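You operate a simulated robot arm through the tools that you are given. There is no shell and no other tool.

You run a simulated robot arm. Do the job below in one go: nothing can be reset, and whatever is moved stays where it is left.

## Task
Close the yellow-coil bag and vacuum it for 10 seconds.
Fine: it stays in the packer, lid down, vent closed, mains on.

The check looks at the end state, three seconds after you hand in, the way a careful person would. Anything else that was tipped, shoved, dropped, spilled or broken makes it a failure. Lids that push on must go on centred and level and be pressed home; caps that screw on are set level and turned clockwise until they are tight.

## Robot
A 7-joint arm with a two-finger parallel gripper, fixed in place. Base frame: the origin is on the floor under the middle of its stand, x ahead of it, y to its left, z up; the work surface is at about z = 78. Units: cm, rad, N and s.
It reaches about 124.7 cm from its shoulder. Its first joint turns from -2.304 to 2.304 rad. Payload 3.91 kg.
The TCP is the grasp point between the finger pads, 3 cm short of the fingertips. In the tool frame z runs along the fingers and y along their closing line. The gripper opens to 11 cm. The fingers are 2 cm wide and 1 cm thick; the gripper's body (4.8 by 11.2 cm) begins 5.5 cm behind the TCP.
Orientation is told as [roll, pitch, yaw] about the base's x, y, z axes, in that order, counted from this pose: with the fingers straight down and closing along the base's y, the tool's x points along the base's -x, its y along +y and its z along -z.

## Interface
- The arm moves only by the tool move_arm. Its argument "targets" is a list of rows, each a list of 7 numbers: the gripper command, from -1 (fully open) to 1 (shut), values between in proportion, then the shift along the base's x, y, z in cm, then the turn, a rotation vector about the base's x, y, z in rad. In form: [[grip, tx, ty, tz, wx, wy, wz], ...]. A call has 1 to 20 rows; each row shifts and turns the commanded pose from where the row before left it. Each row takes 0.2 s and may step no farther than 5 cm and 0.15 rad from the row before; otherwise, or with a gripper value out of range, the whole call is refused. Where a pose cannot be reached the arm comes as near as it can. A force on the tool above 40 N (or 10 N above the force at the start of the call, whichever is more), or a blocked arm, ends the call early, and 0.2 s more pass. Each finger travels about 10.8 cm/s and halts on what it meets, pressing with about 33 N; the grip force reading is that of the motor and also rises with nothing between the fingers. The clock runs only during rows and for 0.2 s after the last one: add rows that do not move to give the fingers time. It gives the time, the measured TCP pose, the force on the tool (base axes), the opening and the grip force at its end, in the units of the frame above (readings bear some noise), with the torque about the TCP (base axes, N m) and any sound that the robot's microphone picked up, and new pictures: "show" is both (left out), scene, wrist or none.
- Cameras (640 x 400 px; columns grow to the right, rows downward): "scene" is fixed at [5.02, 50.07, 155.55]; the picture's right is [-0.07, -1.00, 0.00], its down [-0.63, 0.04, -0.78] and it looks along [0.78, -0.05, -0.63] (base axes); focal length 214 px, centre (320, 200). "wrist" rides on the gripper at [7.2, 1.7, -10.3] in the tool frame; the picture's right is [-0.23, 0.97, 0.00], its down [-0.76, -0.18, -0.62] and it looks along [-0.61, -0.14, 0.78] (tool axes); focal length 222 px, centre (320, 200). There is no depth. A picture from a camera that has moved, and an enlarged one, comes with that camera's place and axes in the base frame and with its lens.
- zoom(camera, box): a new picture of the part [left, top, right, bottom] of that camera's present view, enlarged. No time passes.
- hand_in(): hands the job in; it is judged then, once.

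Places have to be worked out from the pictures, the camera data and where the tool is seen. Open the gripper and draw the arm clear of the work before you hand the job in, unless the task says otherwise.

The tools are called after "Emit:" as name(argument=value, ...) on one line, values as JSON. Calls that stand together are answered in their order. move_arm: Moves the arm, as the interface text tells. Its arguments: {"type":"object","properties":{"targets":{"type":"array","items":{"type":"array","items":{"type":"number"}}},"show":{"type":"string","enum":["both","scene","wrist","none"]}},"required":["targets"]} The other tools are called the same way: zoom (camera, box) takes an enlarged picture of a part of a camera's view; hand_in () hands the job in.

At the start:

```text
time: 0.0
position: [46.6, 28.82, 154.86]
ee_rot: [0.0, 0.001, 0.0]
contact_force: [-0.2, -0.1, -0.2]
ft_torque: [0.02, 0.0, 0.01]
gripper_width: 11.01
grip_force: 0.1
```

scene: 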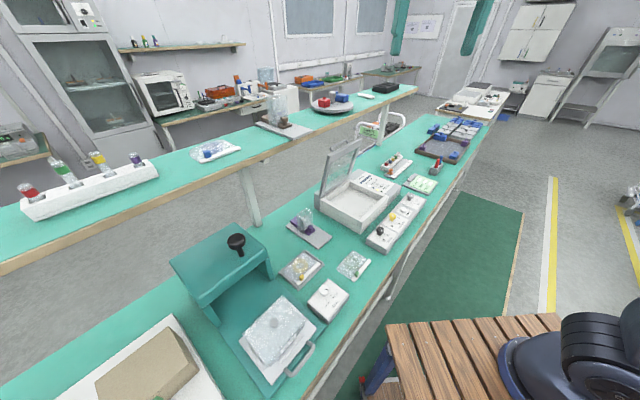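
wrist: 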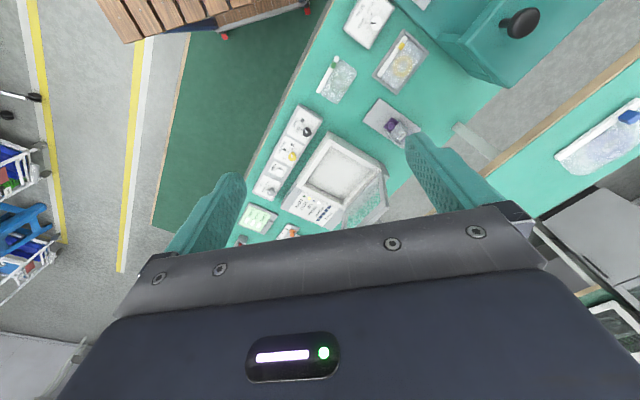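

I start by looking closely at the work area before moving anything.

Emit:
zoom(camera="scene", box=[260, 180, 440, 330])

Emit:
zoom(camera="scene", box=[300, 120, 440, 260])

Emit:
zoom(camera="scene", box=[140, 210, 380, 400])

Emit:
zoom(camera="wrist", box=[220, 0, 460, 250])

```text
2.67 times, centred on (350, 255) of scene
camera zoom: at [5.02, 50.07, 155.55], right [-0.07, -1.0, 0.0], down [-0.63, 0.04, -0.78], along [0.78, -0.05, -0.63], focal length 572 px, centre (240, 53)
```

zoom: 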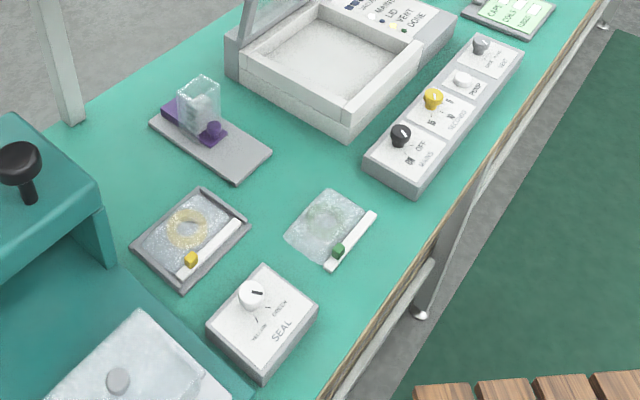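

```text
2.86 times, centred on (370, 190) of scene
camera zoom: at [5.02, 50.07, 155.55], right [-0.07, -1.0, 0.0], down [-0.63, 0.04, -0.78], along [0.78, -0.05, -0.63], focal length 613 px, centre (177, 229)
```

zoom: 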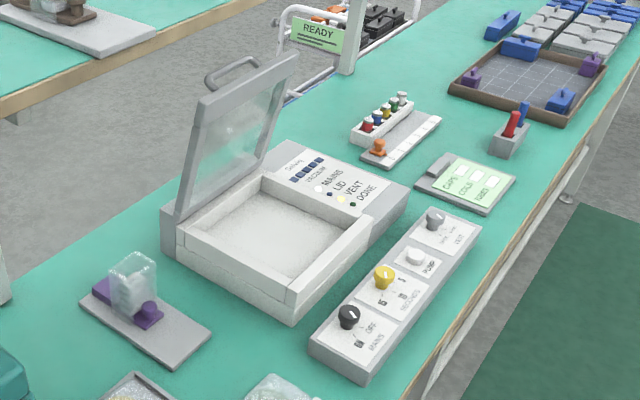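

```text
2.11 times, centred on (260, 305) of scene
camera zoom: at [5.02, 50.07, 155.55], right [-0.07, -1.0, 0.0], down [-0.63, 0.04, -0.78], along [0.78, -0.05, -0.63], focal length 452 px, centre (446, -21)
```

zoom: 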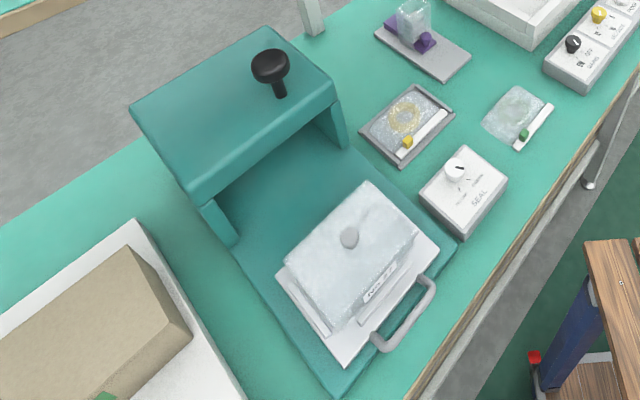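

```text
1.60 times, centred on (340, 125) of wrist
camera zoom: at [39.5, 30.53, 165.18], right [0.23, 0.97, 0.0], down [0.76, -0.18, 0.62], along [0.61, -0.14, -0.78], focal length 355 px, centre (288, 320)
```

zoom: 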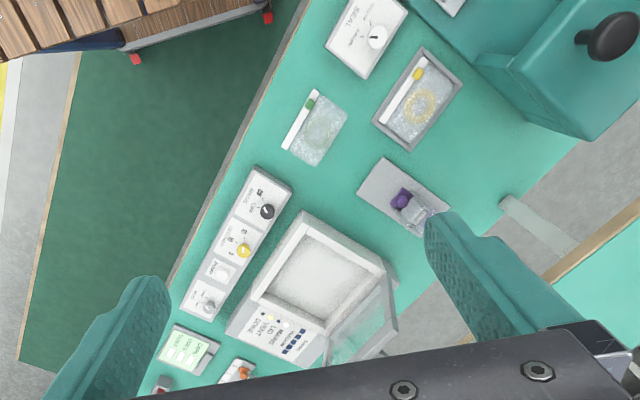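

The yellow-tab bag lies in a small grey tray; the packer stands open with a control strip in front. I zoom in more to read labels.

Emit:
zoom(camera="scene", box=[360, 185, 430, 255])

Emit:
zoom(camera="scene", box=[275, 245, 335, 295])

Emit:
zoom(camera="scene", box=[340, 160, 440, 210])

Emit:
zoom(camera="scene", box=[300, 270, 360, 330])

Emit:
zoom(camera="scene", box=[310, 130, 400, 230])

Emit:
zoom(camera="wrist", box=[370, 20, 440, 100])

```text
5.71 times, centred on (395, 220) of scene
camera zoom: at [5.02, 50.07, 155.55], right [-0.07, -1.0, 0.0], down [-0.63, 0.04, -0.78], along [0.78, -0.05, -0.63], focal length 1226 px, centre (-109, 86)
```

zoom: 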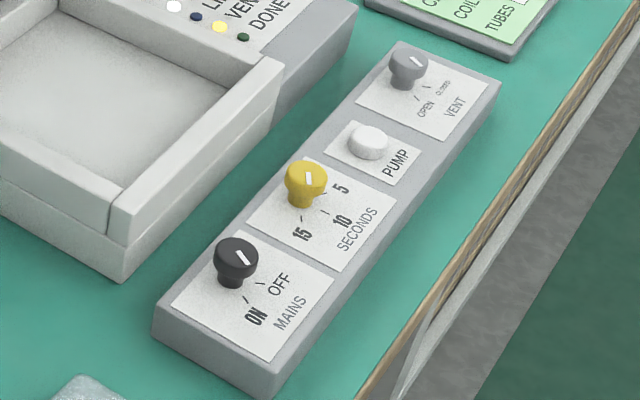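

```text
8.00 times, centred on (305, 270) of scene
camera zoom: at [5.02, 50.07, 155.55], right [-0.07, -1.0, 0.0], down [-0.63, 0.04, -0.78], along [0.78, -0.05, -0.63], focal length 1716 px, centre (440, -360)
```

zoom: 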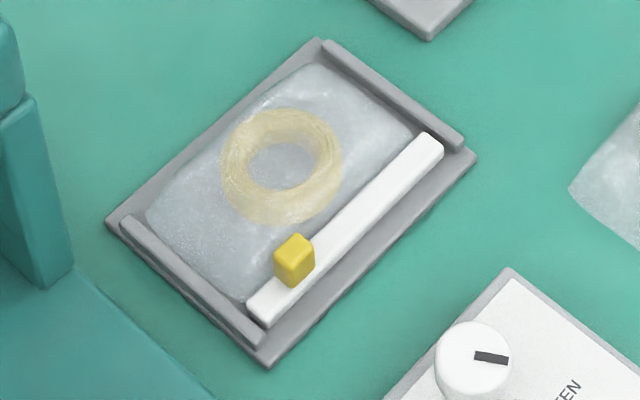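

```text
6.40 times, centred on (390, 185) of scene
camera zoom: at [5.02, 50.07, 155.55], right [-0.07, -1.0, 0.0], down [-0.63, 0.04, -0.78], along [0.78, -0.05, -0.63], focal length 1373 px, centre (-128, 296)
```

zoom: 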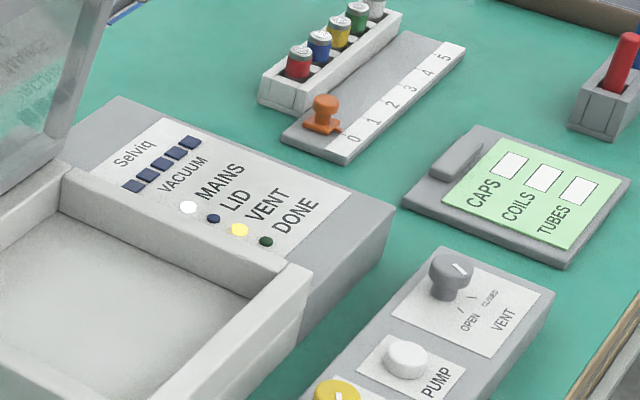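

```text
6.67 times, centred on (330, 300) of scene
camera zoom: at [5.02, 50.07, 155.55], right [-0.07, -1.0, 0.0], down [-0.63, 0.04, -0.78], along [0.78, -0.05, -0.63], focal length 1430 px, centre (253, -467)
```

zoom: 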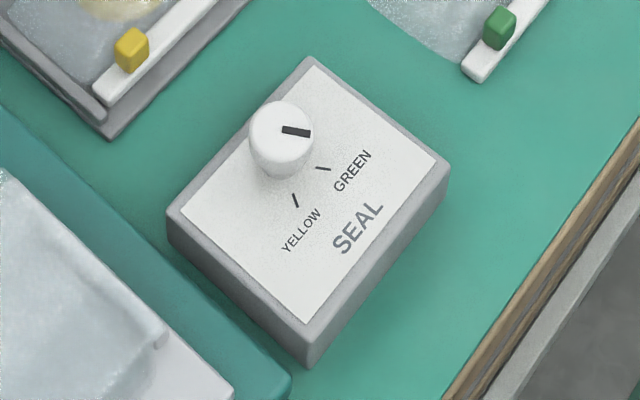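

```text
4.00 times, centred on (355, 180) of scene
camera zoom: at [5.02, 50.07, 155.55], right [-0.07, -1.0, 0.0], down [-0.63, 0.04, -0.78], along [0.78, -0.05, -0.63], focal length 858 px, centre (180, 280)
```

zoom: 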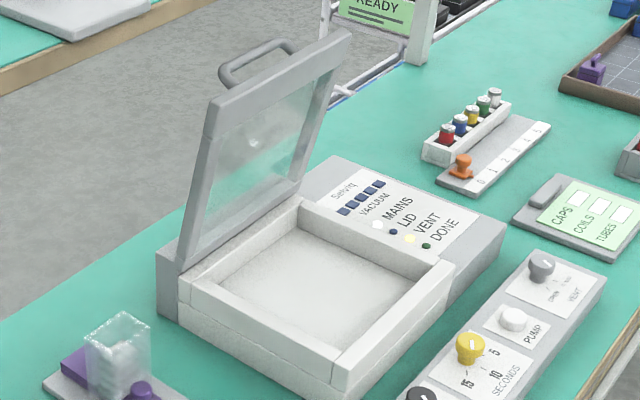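

```text
5.00 times, centred on (405, 60) of wrist
camera zoom: at [39.5, 30.53, 165.18], right [0.23, 0.97, 0.0], down [0.76, -0.18, 0.62], along [0.61, -0.14, -0.78], focal length 1111 px, centre (-105, 900)
```

zoom: 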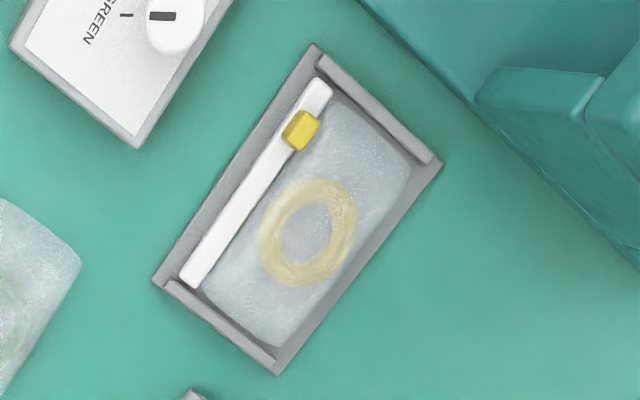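

The scene picture puts the yellow bag near (53, 51), with its zip strip running along the bench at about -45°. I swing the gripper over it at a safe height, turned to line up with the bench, to look with the wrist camera.

Emit:
move_arm(targets=[[-1, 0.53, 1.89, -3.9, 0, 0, -0.064], [-1, 0.53, 1.89, -3.9, 0, 0, -0.064], [-1, 0.53, 1.89, -3.9, 0, 0, -0.064], [-1, 0.53, 1.89, -3.9, 0, 0, -0.064], [-1, 0.53, 1.89, -3.9, 0, 0, -0.064], [-1, 0.53, 1.89, -3.9, 0, 0, -0.064], [-1, 0.53, 1.89, -3.9, 0, 0, -0.064], [-1, 0.53, 1.89, -3.9, 0, 0, -0.064], [-1, 0.53, 1.89, -3.9, 0, 0, -0.064], [-1, 0.53, 1.89, -3.9, 0, 0, -0.064], [-1, 0.53, 1.89, -3.9, 0, 0, -0.064], [-1, 0.53, 1.89, -3.9, 0, 0, -0.064]])

```text
time: 2.6
position: [53.0, 51.38, 108.08]
ee_rot: [0.001, 0.0, -0.768]
contact_force: [-0.2, -0.4, -0.2]
ft_torque: [0.06, 0.01, -0.02]
gripper_width: 11.0
grip_force: 0.1
camera wrist: at [49.05, 57.67, 118.45], right [0.84, 0.54, 0.0], down [0.42, -0.66, 0.62], along [0.34, -0.52, -0.78], focal length 222 px, centre (320, 200)
```

scene: 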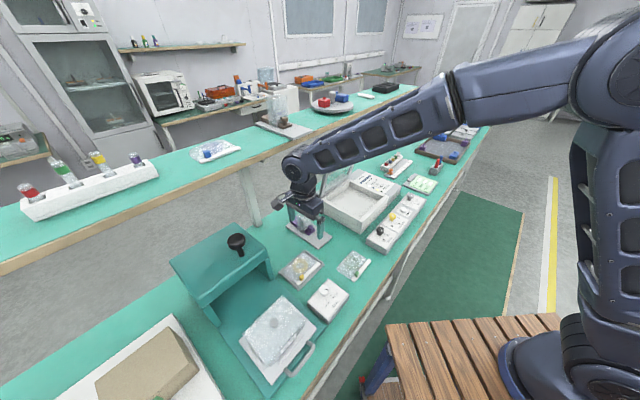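
wrist: 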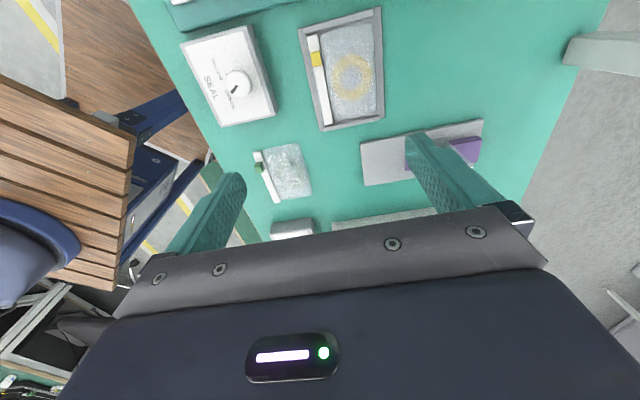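

The tray, bag, green bag and SEAL box are now visible from above. I zoom in to judge the zip's state and exact placement.

Emit:
zoom(camera="wrist", box=[280, 0, 400, 140])

Emit:
zoom(camera="wrist", box=[240, 130, 330, 220])

Emit:
zoom(camera="wrist", box=[170, 10, 290, 140])

Emit:
zoom(camera="wrist", box=[350, 100, 500, 200])

Emit:
zoom(camera="scene", box=[160, 220, 340, 400])

```text
2.86 times, centred on (340, 70) of wrist
camera zoom: at [49.05, 57.67, 118.45], right [0.84, 0.54, 0.0], down [0.42, -0.66, 0.62], along [0.34, -0.52, -0.78], focal length 635 px, centre (263, 571)
```

zoom: 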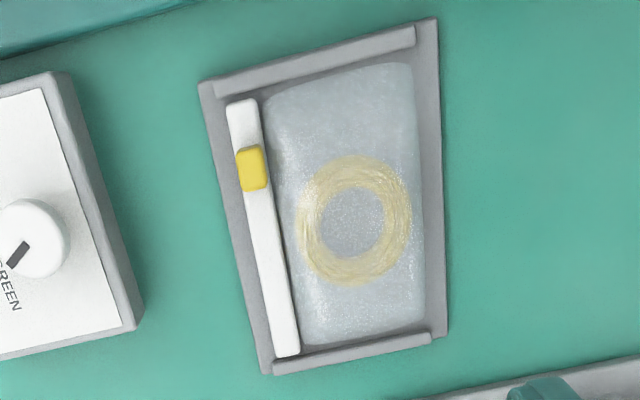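

```text
4.44 times, centred on (285, 175) of wrist
camera zoom: at [49.05, 57.67, 118.45], right [0.84, 0.54, 0.0], down [0.42, -0.66, 0.62], along [0.34, -0.52, -0.78], focal length 987 px, centre (476, 311)
```

zoom: 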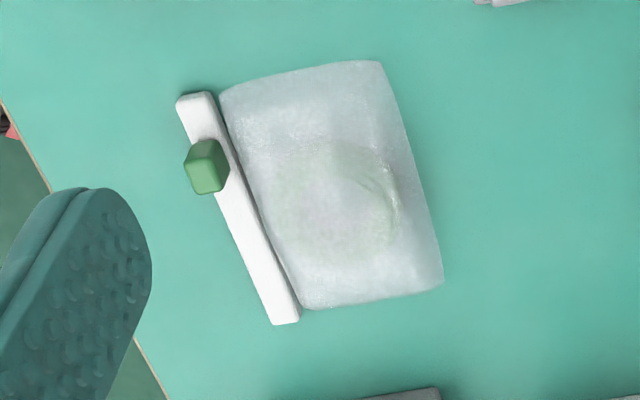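

```text
3.08 times, centred on (230, 75) of wrist
camera zoom: at [49.05, 57.67, 118.45], right [0.84, 0.54, 0.0], down [0.42, -0.66, 0.62], along [0.34, -0.52, -0.78], focal length 684 px, centre (597, 585)
```

zoom: 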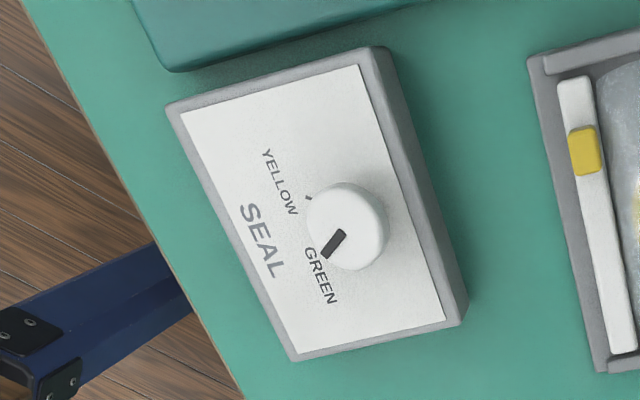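

```text
4.00 times, centred on (425, 150) of wrist
camera zoom: at [49.05, 57.67, 118.45], right [0.84, 0.54, 0.0], down [0.42, -0.66, 0.62], along [0.34, -0.52, -0.78], focal length 888 px, centre (-100, 400)
```

zoom: 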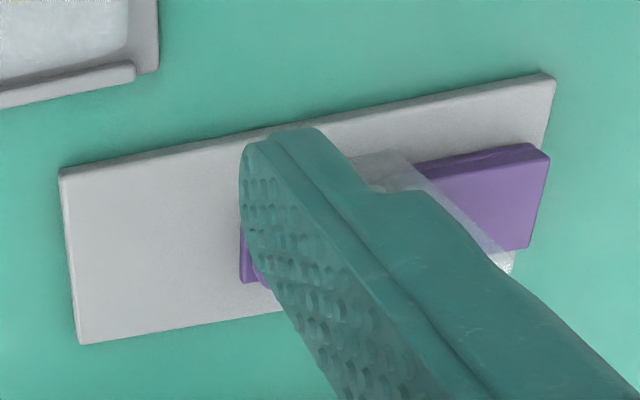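

```text
2.22 times, centred on (250, 310) of scene
camera zoom: at [5.02, 50.07, 155.55], right [-0.07, -1.0, 0.0], down [-0.63, 0.04, -0.78], along [0.78, -0.05, -0.63], focal length 477 px, centre (476, -44)
```

zoom: 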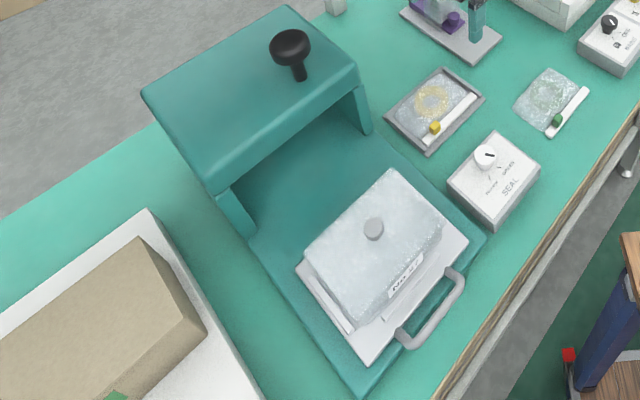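

I read the label on the press sled and check the packer's panel again from here.

Emit:
zoom(camera="scene", box=[285, 315, 325, 345])

Emit:
zoom(camera="scene", box=[235, 290, 325, 385])

Emit:
zoom(camera="scene", box=[365, 205, 405, 245])

Emit:
zoom(camera="scene", box=[395, 185, 435, 215])

Emit:
zoom(camera="scene", box=[350, 110, 410, 150])

```text
13.33 times, centred on (305, 330) of scene
camera zoom: at [5.02, 50.07, 155.55], right [-0.07, -1.0, 0.0], down [-0.63, 0.04, -0.78], along [0.78, -0.05, -0.63], focal length 2860 px, centre (520, -1533)
```

zoom: 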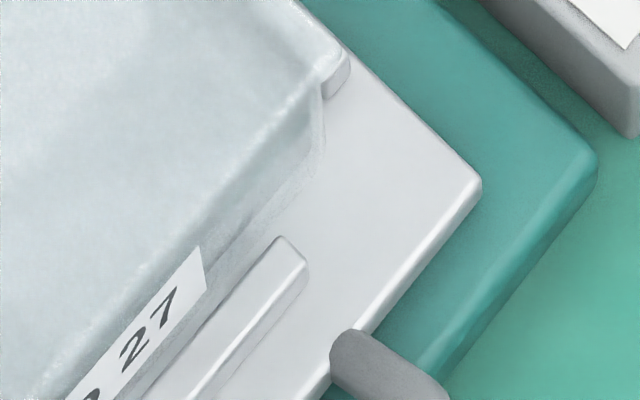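

```text
4.21 times, centred on (280, 338) of scene
camera zoom: at [5.02, 50.07, 155.55], right [-0.07, -1.0, 0.0], down [-0.63, 0.04, -0.78], along [0.78, -0.05, -0.63], focal length 903 px, centre (488, -379)
```

zoom: 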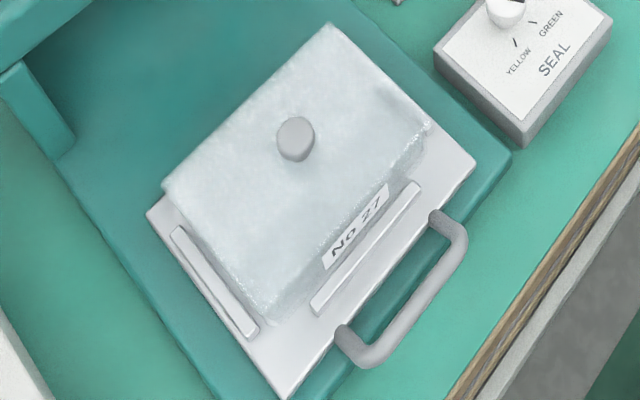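

```text
10.00 times, centred on (385, 225) of scene
camera zoom: at [5.02, 50.07, 155.55], right [-0.07, -1.0, 0.0], down [-0.63, 0.04, -0.78], along [0.78, -0.05, -0.63], focal length 2145 px, centre (-330, -50)
```

zoom: 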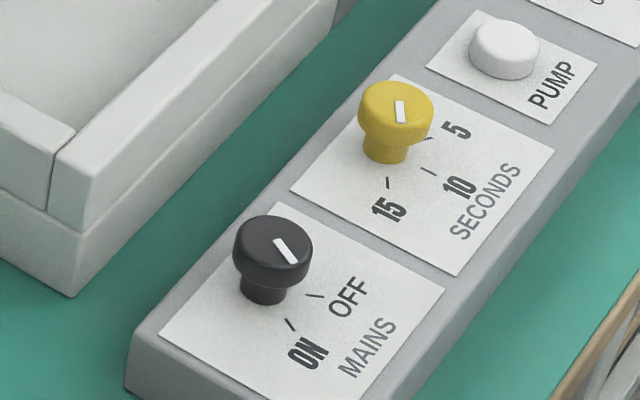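

```text
13.33 times, centred on (415, 200) of scene
camera zoom: at [5.02, 50.07, 155.55], right [-0.07, -1.0, 0.0], down [-0.63, 0.04, -0.78], along [0.78, -0.05, -0.63], focal length 2860 px, centre (-947, 200)
```

zoom: 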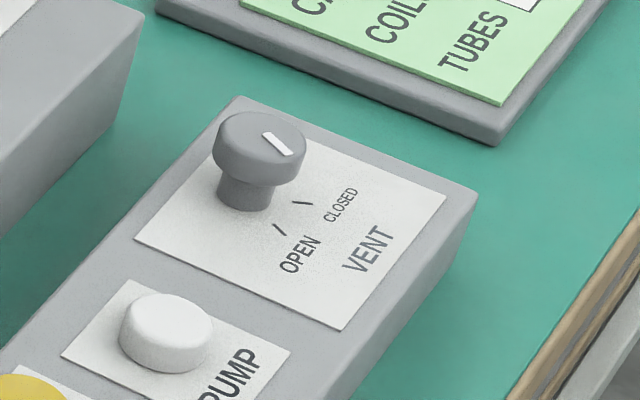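

```text
10.00 times, centred on (380, 130) of scene
camera zoom: at [5.02, 50.07, 155.55], right [-0.07, -1.0, 0.0], down [-0.63, 0.04, -0.78], along [0.78, -0.05, -0.63], focal length 2145 px, centre (-280, 900)
```

zoom: 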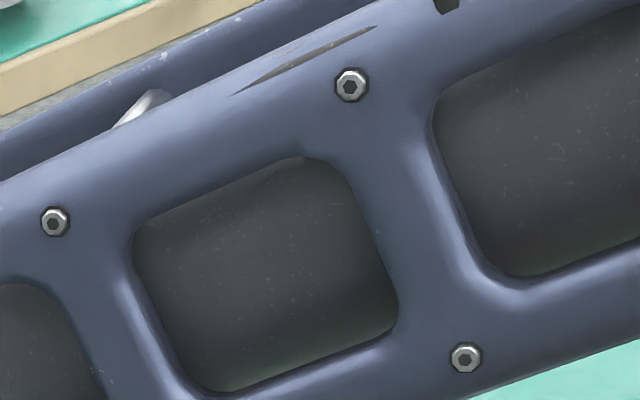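

The pointer on MAINS reads ON, SECONDS reads 15, VENT seems OPEN. The zip strip runs from about (49, 56) to (57.6, 47), with its yellow slider at about (50.8, 54.2), near the -end. I lower above the slider with the fingers half open, for a closer look.

Emit:
move_arm(targets=[[-0.3, -0.55, 0.7, -4.0, 0, 0, -0.01], [0.0, -0.55, 0.7, -4.0, 0, 0, -0.01], [0.1, -0.55, 0.7, -4.0, 0, 0, -0.01], [0.1, -0.55, 0.7, -4.0, 0, 0, 0], [0.1, 0, 0, 0, 0, 0, 0]])

```text
time: 3.8
position: [50.86, 54.27, 91.96]
ee_rot: [0.0, 0.0, -0.8]
contact_force: [0.0, -0.4, 0.2]
ft_torque: [0.02, 0.0, -0.03]
gripper_width: 4.93
grip_force: 0.1
camera wrist: at [47.05, 60.67, 102.31], right [0.86, 0.52, 0.0], down [0.4, -0.67, 0.62], along [0.32, -0.53, -0.78], focal length 222 px, centre (320, 200)
```

scene: 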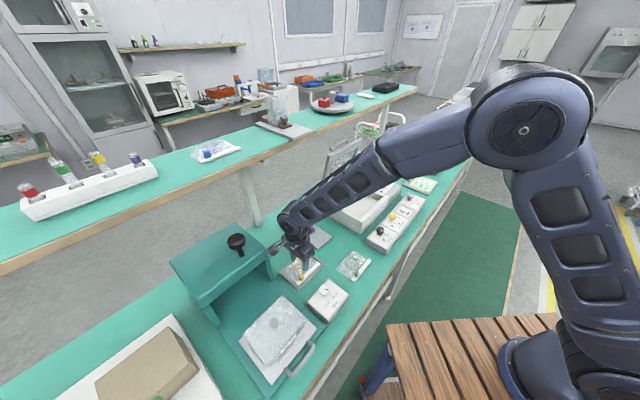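
wrist: 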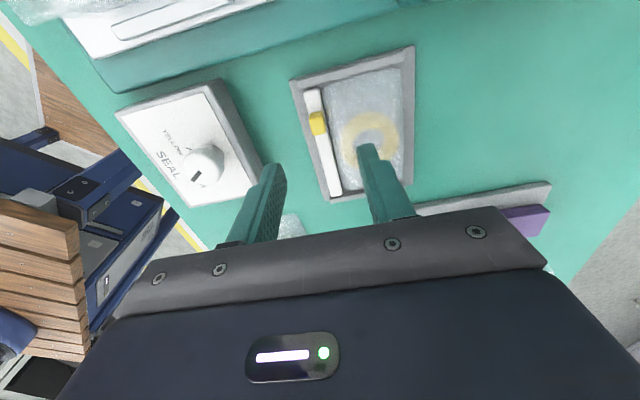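

The slider sits almost exactly under the TCP. I zoom to judge heights.

Emit:
zoom(camera="wrist", box=[280, 60, 420, 210])

Emit:
zoom(camera="scene", box=[270, 230, 340, 300])

```text
2.67 times, centred on (350, 135) of wrist
camera zoom: at [47.05, 60.67, 102.31], right [0.86, 0.52, 0.0], down [0.4, -0.67, 0.62], along [0.32, -0.53, -0.78], focal length 592 px, centre (240, 373)
```

zoom: 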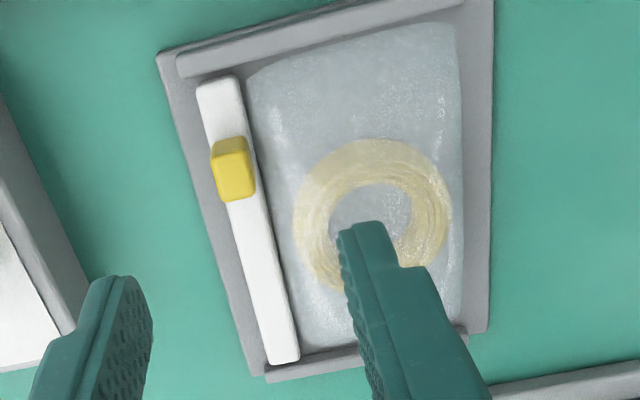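

```text
5.71 times, centred on (305, 265) of scene
camera zoom: at [5.02, 50.07, 155.55], right [-0.07, -1.0, 0.0], down [-0.63, 0.04, -0.78], along [0.78, -0.05, -0.63], focal length 1226 px, centre (406, -171)
```

zoom: 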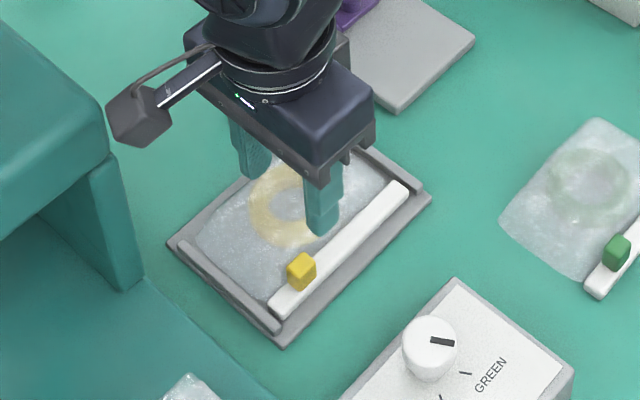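

The slider is a roughly 1.4 cm cube on the strip, about 0.25 cm toward the robot from the TCP axis. I correct that and lower so the fingertips are just around the slider.

Emit:
move_arm(targets=[[0.45, -0.2, -0.17, -4.0, 0, 0, 0], [0.45, 0, 0, -3.4, 0, 0, 0], [0.45, 0, 0, 0, 0, 0, 0]])

Emit:
zoom(camera="wrist", box=[240, 80, 420, 230])

Emit:
zoom(camera="scene", box=[275, 245, 335, 295])

```text
time: 4.6
position: [50.55, 53.95, 84.5]
ee_rot: [0.001, -0.001, -0.798]
contact_force: [-0.1, 0.5, 0.2]
ft_torque: [-0.02, 0.0, 0.02]
gripper_width: 3.05
grip_force: 0.0
camera wrist: at [46.78, 60.47, 94.96], right [0.86, 0.52, 0.0], down [0.4, -0.67, 0.62], along [0.32, -0.53, -0.78], focal length 222 px, centre (320, 200)
```

scene: 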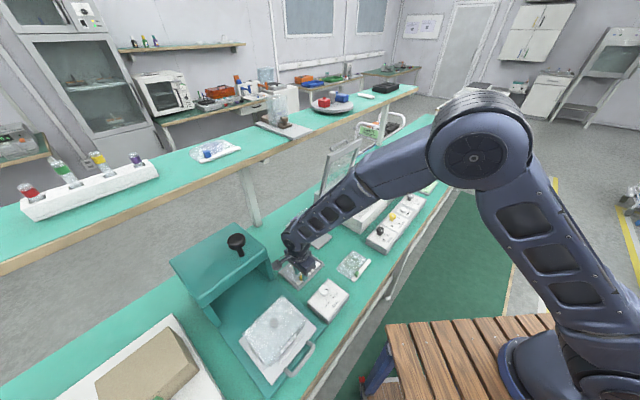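
wrist: 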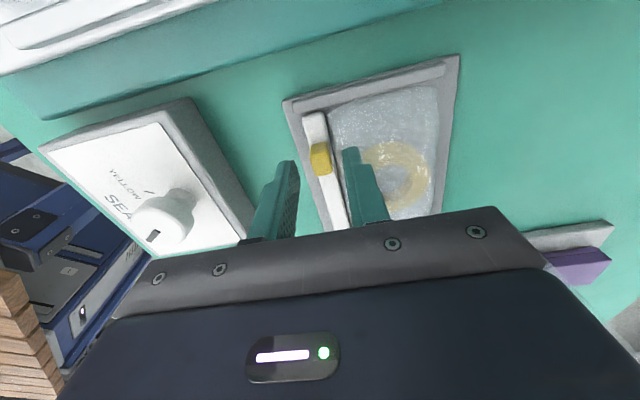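

```text
2.67 times, centred on (330, 155) of wrist
camera zoom: at [46.78, 60.47, 94.96], right [0.86, 0.52, 0.0], down [0.4, -0.67, 0.62], along [0.32, -0.53, -0.78], focal length 592 px, centre (293, 320)
```

zoom: 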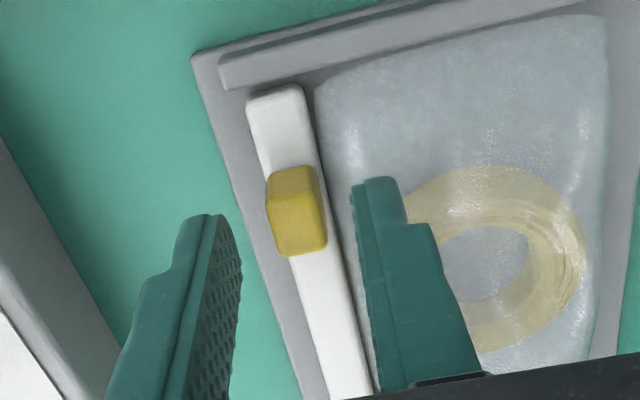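

```text
8.00 times, centred on (305, 270) of scene
camera zoom: at [5.02, 50.07, 155.55], right [-0.07, -1.0, 0.0], down [-0.63, 0.04, -0.78], along [0.78, -0.05, -0.63], focal length 1716 px, centre (440, -360)
```

zoom: 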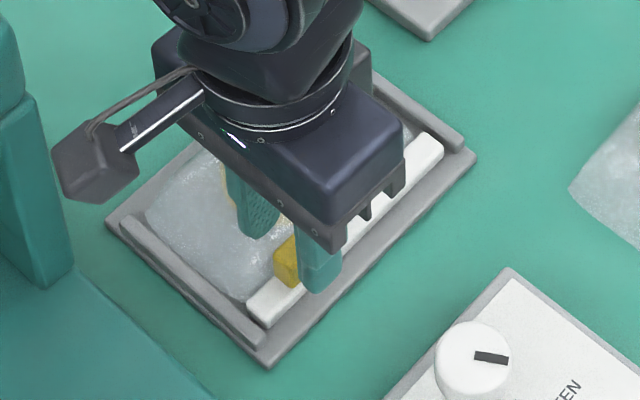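

The fingers straddle the slider with room on both sides. I go down another 0.7 cm and close on the slider.

Emit:
move_arm(targets=[[0.45, 0.05, 0.05, -0.7, 0, 0, 0], [0.7, 0, 0, 0, 0, 0, 0], [1.0, 0, 0, 0, 0, 0, 0], [1.0, 0, 0, 0, 0, 0, 0]])

Emit:
zoom(camera="wrist", box=[240, 80, 420, 230])

Emit:
zoom(camera="scene", box=[275, 245, 335, 295])

```text
time: 5.6
position: [50.63, 54.23, 83.94]
ee_rot: [0.0, 0.0, -0.798]
contact_force: [0.0, -1.0, 1.3]
ft_torque: [0.05, 0.03, 0.06]
gripper_width: 1.25
grip_force: 32.8
camera wrist: at [46.86, 60.57, 94.28], right [0.86, 0.52, 0.0], down [0.4, -0.67, 0.62], along [0.32, -0.53, -0.78], focal length 222 px, centre (320, 200)
```

scene: 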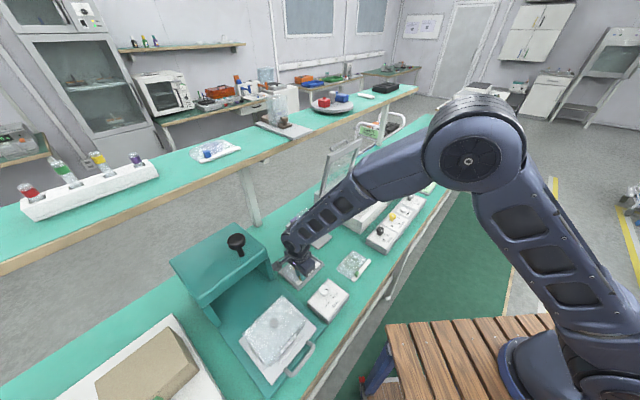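
wrist: 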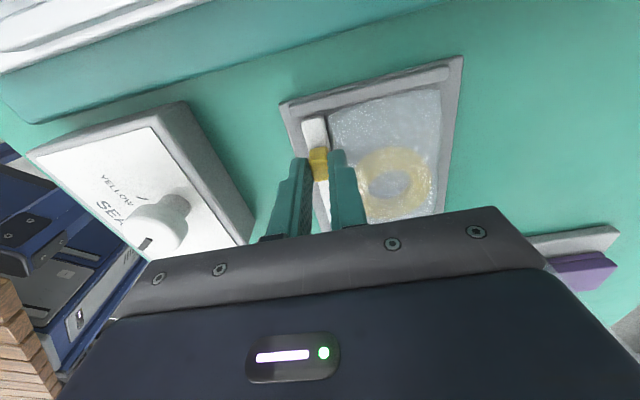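

```text
2.67 times, centred on (330, 155) of wrist
camera zoom: at [46.86, 60.57, 94.28], right [0.86, 0.52, 0.0], down [0.4, -0.67, 0.62], along [0.32, -0.53, -0.78], focal length 592 px, centre (293, 320)
```

zoom: 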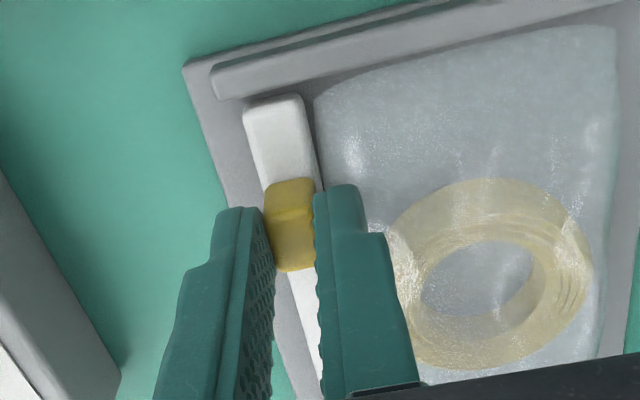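

```text
8.00 times, centred on (305, 270) of scene
camera zoom: at [5.02, 50.07, 155.55], right [-0.07, -1.0, 0.0], down [-0.63, 0.04, -0.78], along [0.78, -0.05, -0.63], focal length 1716 px, centre (440, -360)
```

zoom: 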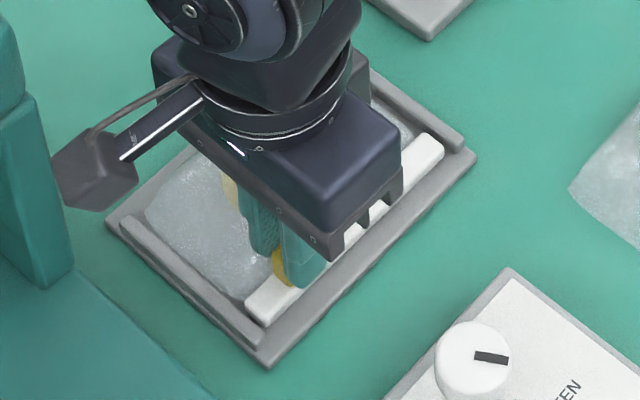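

The slider is gripped (1.25 cm, 33 N). I draw it along the strip toward the far end, first 3 cm, and watch the force.

Emit:
move_arm(targets=[[1.0, 0.52, -0.54, 0, 0, 0, 0], [1.0, 0.52, -0.54, 0, 0, 0, 0], [1.0, 0.52, -0.54, 0, 0, 0, 0], [1.0, 0.52, -0.54, 0, 0, 0, 0]])

Emit:
zoom(camera="wrist", box=[240, 50, 480, 230])

Emit:
zoom(camera="scene", box=[275, 245, 335, 295])

```text
time: 6.6
position: [52.61, 51.93, 83.88]
ee_rot: [0.0, -0.001, -0.799]
contact_force: [1.0, 0.5, 1.9]
ft_torque: [0.0, -0.09, 0.0]
gripper_width: 1.26
grip_force: 32.9
camera wrist: at [48.95, 58.41, 94.28], right [0.86, 0.52, 0.0], down [0.4, -0.67, 0.62], along [0.32, -0.53, -0.78], focal length 222 px, centre (320, 200)
```

scene: 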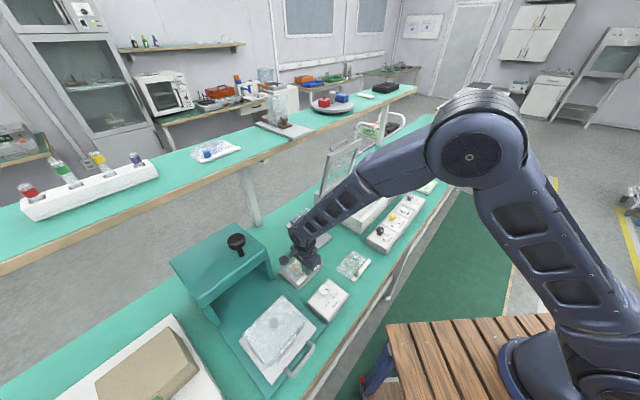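
wrist: 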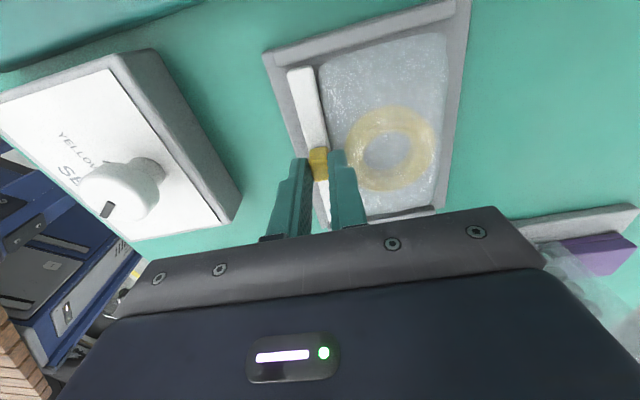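

```text
2.22 times, centred on (360, 140) of wrist
camera zoom: at [48.95, 58.41, 94.28], right [0.86, 0.52, 0.0], down [0.4, -0.67, 0.62], along [0.32, -0.53, -0.78], focal length 494 px, centre (231, 333)
```

zoom: 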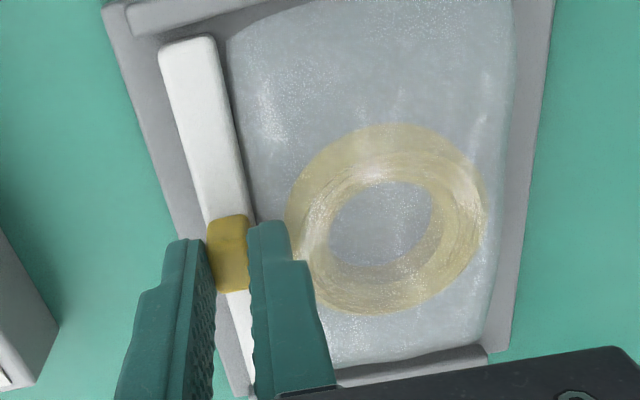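

```text
8.00 times, centred on (305, 270) of scene
camera zoom: at [5.02, 50.07, 155.55], right [-0.07, -1.0, 0.0], down [-0.63, 0.04, -0.78], along [0.78, -0.05, -0.63], focal length 1716 px, centre (440, -360)
```

zoom: 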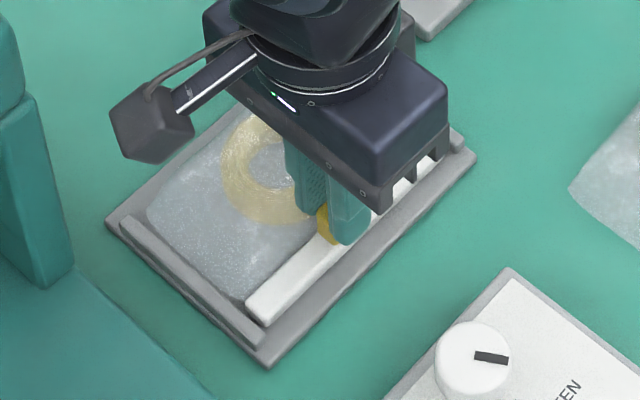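

The slider moves easily and the bag stays put. I continue another 3.5 cm in the same direction.

Emit:
move_arm(targets=[[1.0, 0.42, -0.43, 0, 0, 0, 0], [1.0, 0.42, -0.43, 0, 0, 0, 0], [1.0, 0.42, -0.43, 0, 0, 0, 0], [1.0, 0.42, -0.43, 0, 0, 0, 0], [1.0, 0.42, -0.43, 0, 0, 0, 0], [1.0, 0.42, -0.43, 0, 0, 0, 0]])

Emit:
zoom(camera="wrist", box=[240, 50, 480, 230])

Emit:
zoom(camera="scene", box=[275, 245, 335, 295])

```text
time: 8.0
position: [55.33, 49.37, 83.91]
ee_rot: [0.0, 0.0, -0.797]
contact_force: [0.0, 0.4, 1.3]
ft_torque: [-0.02, -0.06, -0.01]
gripper_width: 1.26
grip_force: 32.7
camera wrist: at [51.49, 55.84, 94.28], right [0.86, 0.52, 0.0], down [0.4, -0.67, 0.62], along [0.32, -0.53, -0.78], focal length 222 px, centre (320, 200)
```

scene: 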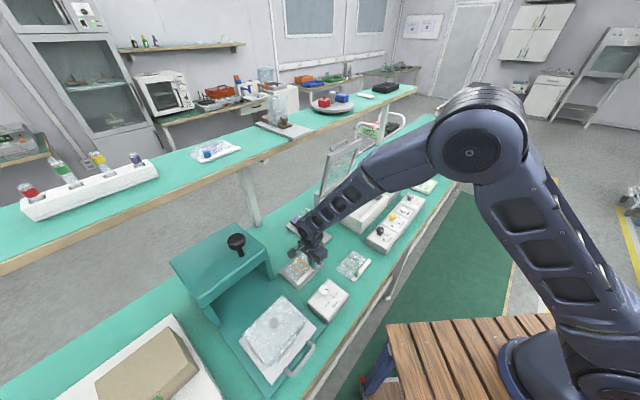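
wrist: 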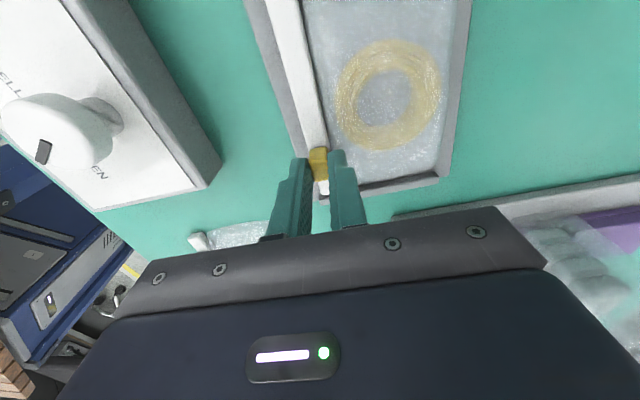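

```text
2.22 times, centred on (360, 140) of wrist
camera zoom: at [51.49, 55.84, 94.28], right [0.86, 0.52, 0.0], down [0.4, -0.67, 0.62], along [0.32, -0.53, -0.78], focal length 494 px, centre (231, 333)
```

zoom: 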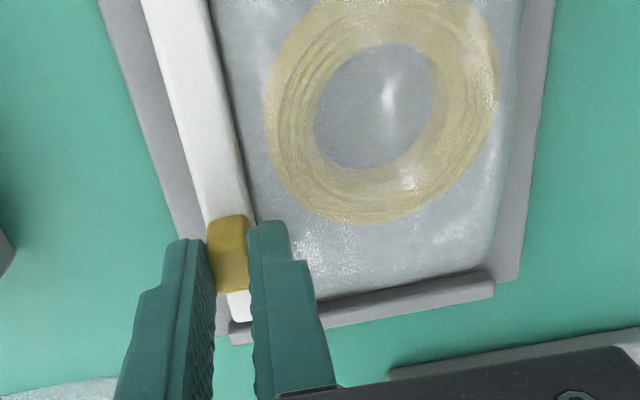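

```text
8.00 times, centred on (305, 270) of scene
camera zoom: at [5.02, 50.07, 155.55], right [-0.07, -1.0, 0.0], down [-0.63, 0.04, -0.78], along [0.78, -0.05, -0.63], focal length 1716 px, centre (440, -360)
```

zoom: 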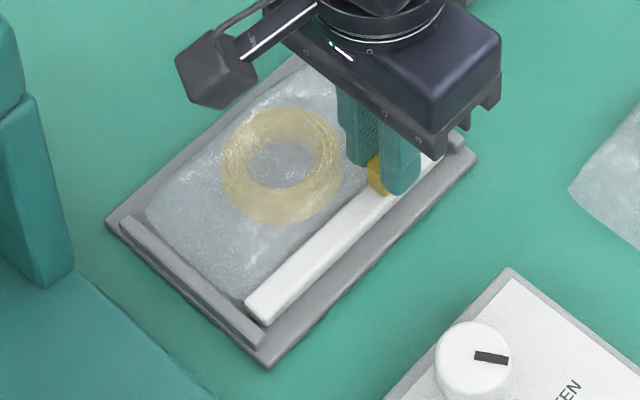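

Slider has travelled 6.8 cm, with about 2-3 cm of strip left. I keep going gently until it stops.

Emit:
move_arm(targets=[[1.0, 0.21, -0.215, 0, 0, 0, 0], [1.0, 0.21, -0.215, 0, 0, 0, 0], [1.0, 0.21, -0.215, 0, 0, 0, 0], [1.0, 0.21, -0.215, 0, 0, 0, 0]])

Emit:
zoom(camera="wrist", box=[240, 50, 480, 230])

Emit:
zoom(camera="scene", box=[275, 245, 335, 295])

```text
time: 9.0
position: [56.09, 48.64, 84.0]
ee_rot: [0.0, -0.001, -0.797]
contact_force: [-2.2, 1.4, 0.7]
ft_torque: [0.03, 0.04, 0.15]
gripper_width: 1.24
grip_force: 32.7
camera wrist: at [52.31, 55.01, 94.28], right [0.86, 0.52, 0.0], down [0.4, -0.67, 0.62], along [0.32, -0.53, -0.78], focal length 222 px, centre (320, 200)
```

scene: 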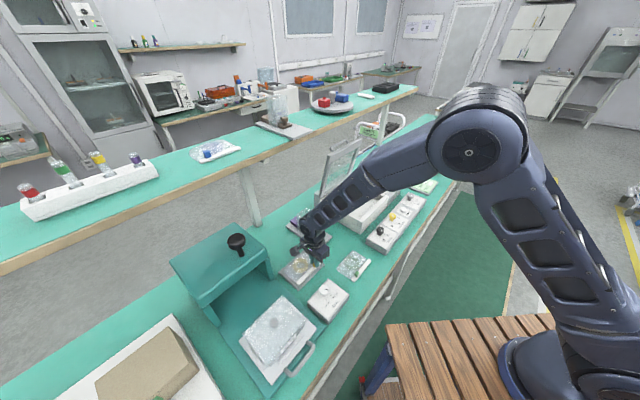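
wrist: 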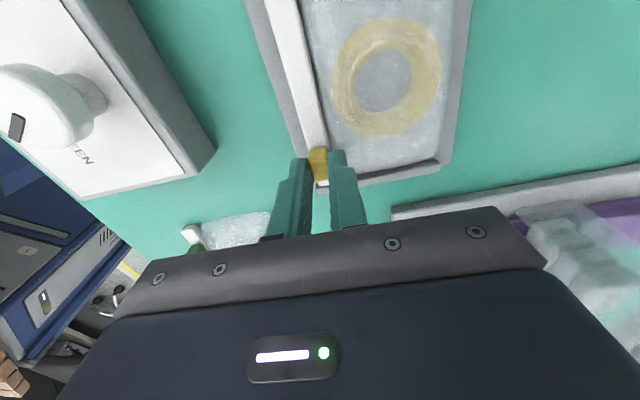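

```text
2.22 times, centred on (360, 140) of wrist
camera zoom: at [52.31, 55.01, 94.28], right [0.86, 0.52, 0.0], down [0.4, -0.67, 0.62], along [0.32, -0.53, -0.78], focal length 494 px, centre (231, 333)
```

zoom: 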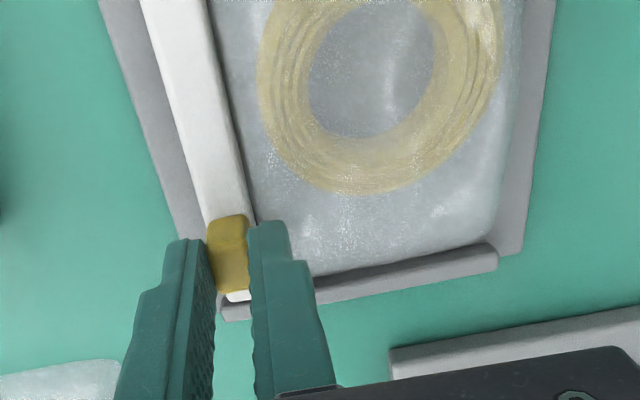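

```text
8.00 times, centred on (305, 270) of scene
camera zoom: at [5.02, 50.07, 155.55], right [-0.07, -1.0, 0.0], down [-0.63, 0.04, -0.78], along [0.78, -0.05, -0.63], focal length 1716 px, centre (440, -360)
```

zoom: 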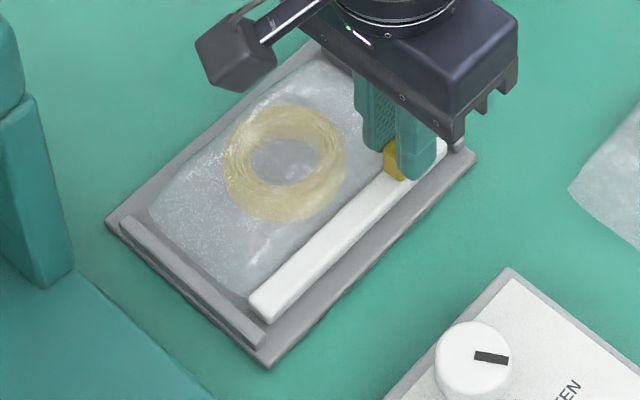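

The bag itself began to creep along with the slider, so the slider seems to be at its end stop (about 7.4 cm of travel). I press a little further against the tray's end ridge to make sure it is home.

Emit:
move_arm(targets=[[1.0, 0.1, -0.105, 0, 0, 0, 0], [1.0, 0.1, -0.105, 0, 0, 0, 0], [1.0, 0.1, -0.105, 0, 0, 0, 0], [1.0, 0.1, -0.105, 0, 0, 0, 0]])

Emit:
zoom(camera="wrist", box=[240, 50, 480, 230])

Emit:
zoom(camera="scene", box=[275, 245, 335, 295])

```text
time: 10.0
position: [56.46, 48.31, 84.03]
ee_rot: [0.001, 0.0, -0.797]
contact_force: [-15.4, 14.9, 1.6]
ft_torque: [0.66, 0.62, 0.2]
gripper_width: 1.26
grip_force: 32.7
camera wrist: at [52.63, 54.65, 94.28], right [0.86, 0.52, 0.0], down [0.41, -0.67, 0.62], along [0.32, -0.53, -0.78], focal length 222 px, centre (320, 200)
```

scene: 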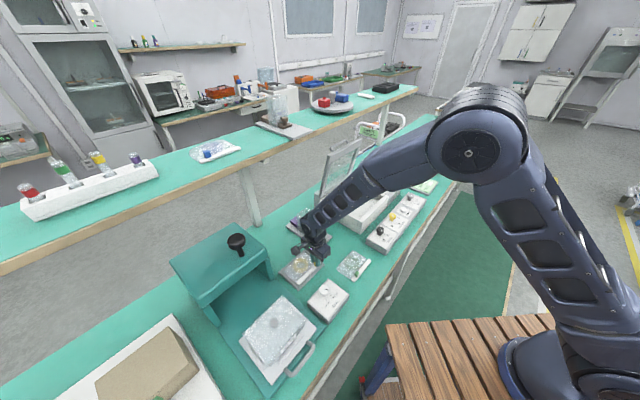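
wrist: 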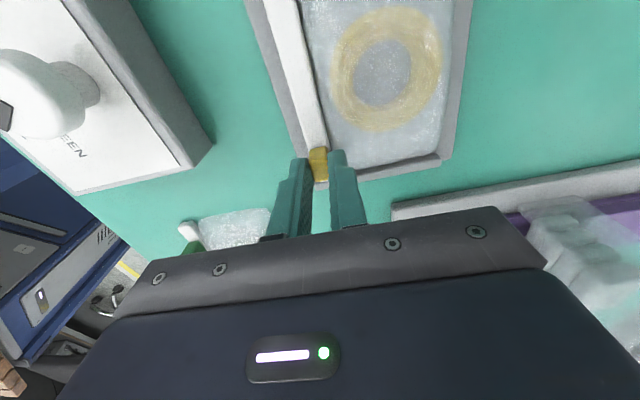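

```text
2.22 times, centred on (360, 140) of wrist
camera zoom: at [52.63, 54.65, 94.28], right [0.86, 0.52, 0.0], down [0.41, -0.67, 0.62], along [0.32, -0.53, -0.78], focal length 494 px, centre (231, 333)
```

zoom: 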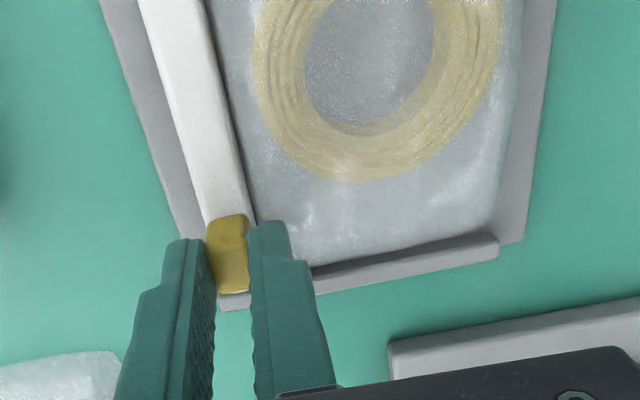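

```text
8.00 times, centred on (305, 270) of scene
camera zoom: at [5.02, 50.07, 155.55], right [-0.07, -1.0, 0.0], down [-0.63, 0.04, -0.78], along [0.78, -0.05, -0.63], focal length 1716 px, centre (440, -360)
```

zoom: 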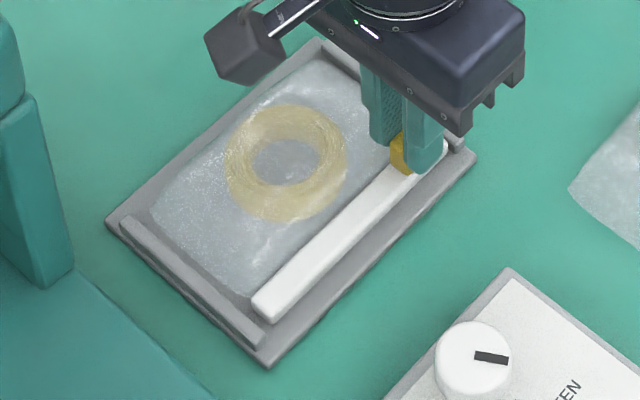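

21 N of resistance along the strip: the slider is at its end stop and the bag is against the ridge, so the bag is closed. I release, rise, and move back over the middle of the strip to grip it for lifting.

Emit:
move_arm(targets=[[0.7, -0.1, 0.1, 0, 0, 0, 0], [0.45, 0, 0, 0, 0, 0, 0], [0.45, 0, 0, 2.5, 0, 0, 0], [0.45, 0, 0, 2.5, 0, 0, 0], [0.45, -1.45, 1.45, 1, 0, 0, 0], [0.45, -1.4, 1.45, 0, 0, 0, 0], [0.45, 0, 0, 0, 0, 0, 0]])

Emit:
zoom(camera="wrist", box=[240, 50, 480, 230])

Emit:
zoom(camera="scene", box=[275, 245, 335, 295])

```text
time: 11.6
position: [53.59, 51.27, 89.95]
ee_rot: [0.0, -0.001, -0.801]
contact_force: [0.5, 0.5, 0.3]
ft_torque: [0.01, 0.0, -0.02]
gripper_width: 3.02
grip_force: 0.1
camera wrist: at [49.81, 57.66, 100.32], right [0.86, 0.52, 0.0], down [0.4, -0.67, 0.62], along [0.32, -0.53, -0.78], focal length 222 px, centre (320, 200)
```

scene: 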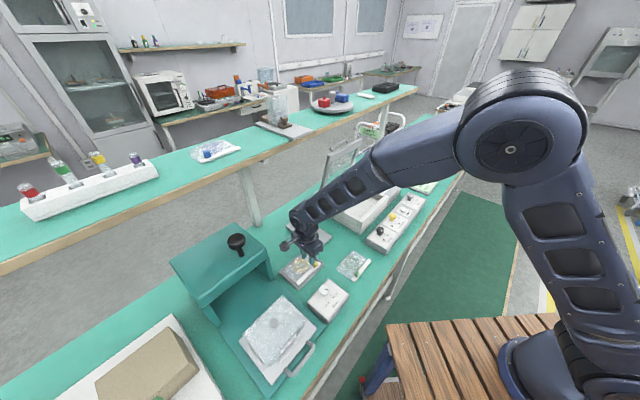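
wrist: 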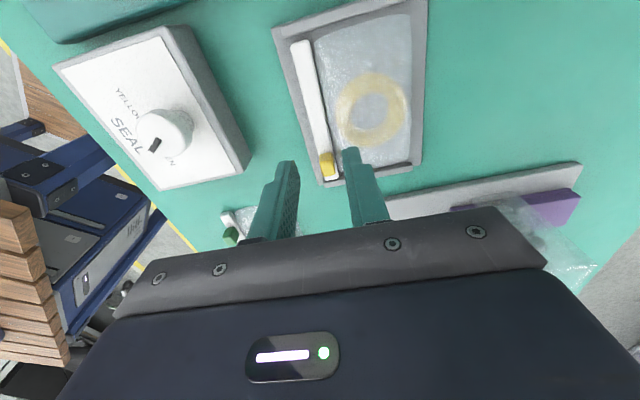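

```text
2.22 times, centred on (360, 140) of wrist
camera zoom: at [49.81, 57.66, 100.32], right [0.86, 0.52, 0.0], down [0.4, -0.67, 0.62], along [0.32, -0.53, -0.78], focal length 494 px, centre (231, 333)
```

zoom: 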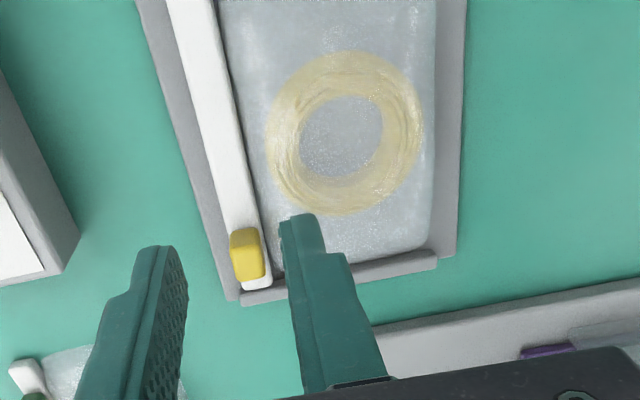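

```text
8.00 times, centred on (305, 270) of scene
camera zoom: at [5.02, 50.07, 155.55], right [-0.07, -1.0, 0.0], down [-0.63, 0.04, -0.78], along [0.78, -0.05, -0.63], focal length 1716 px, centre (440, -360)
```

zoom: 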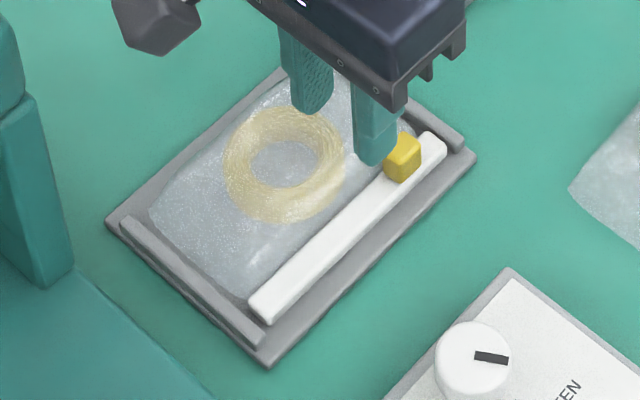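

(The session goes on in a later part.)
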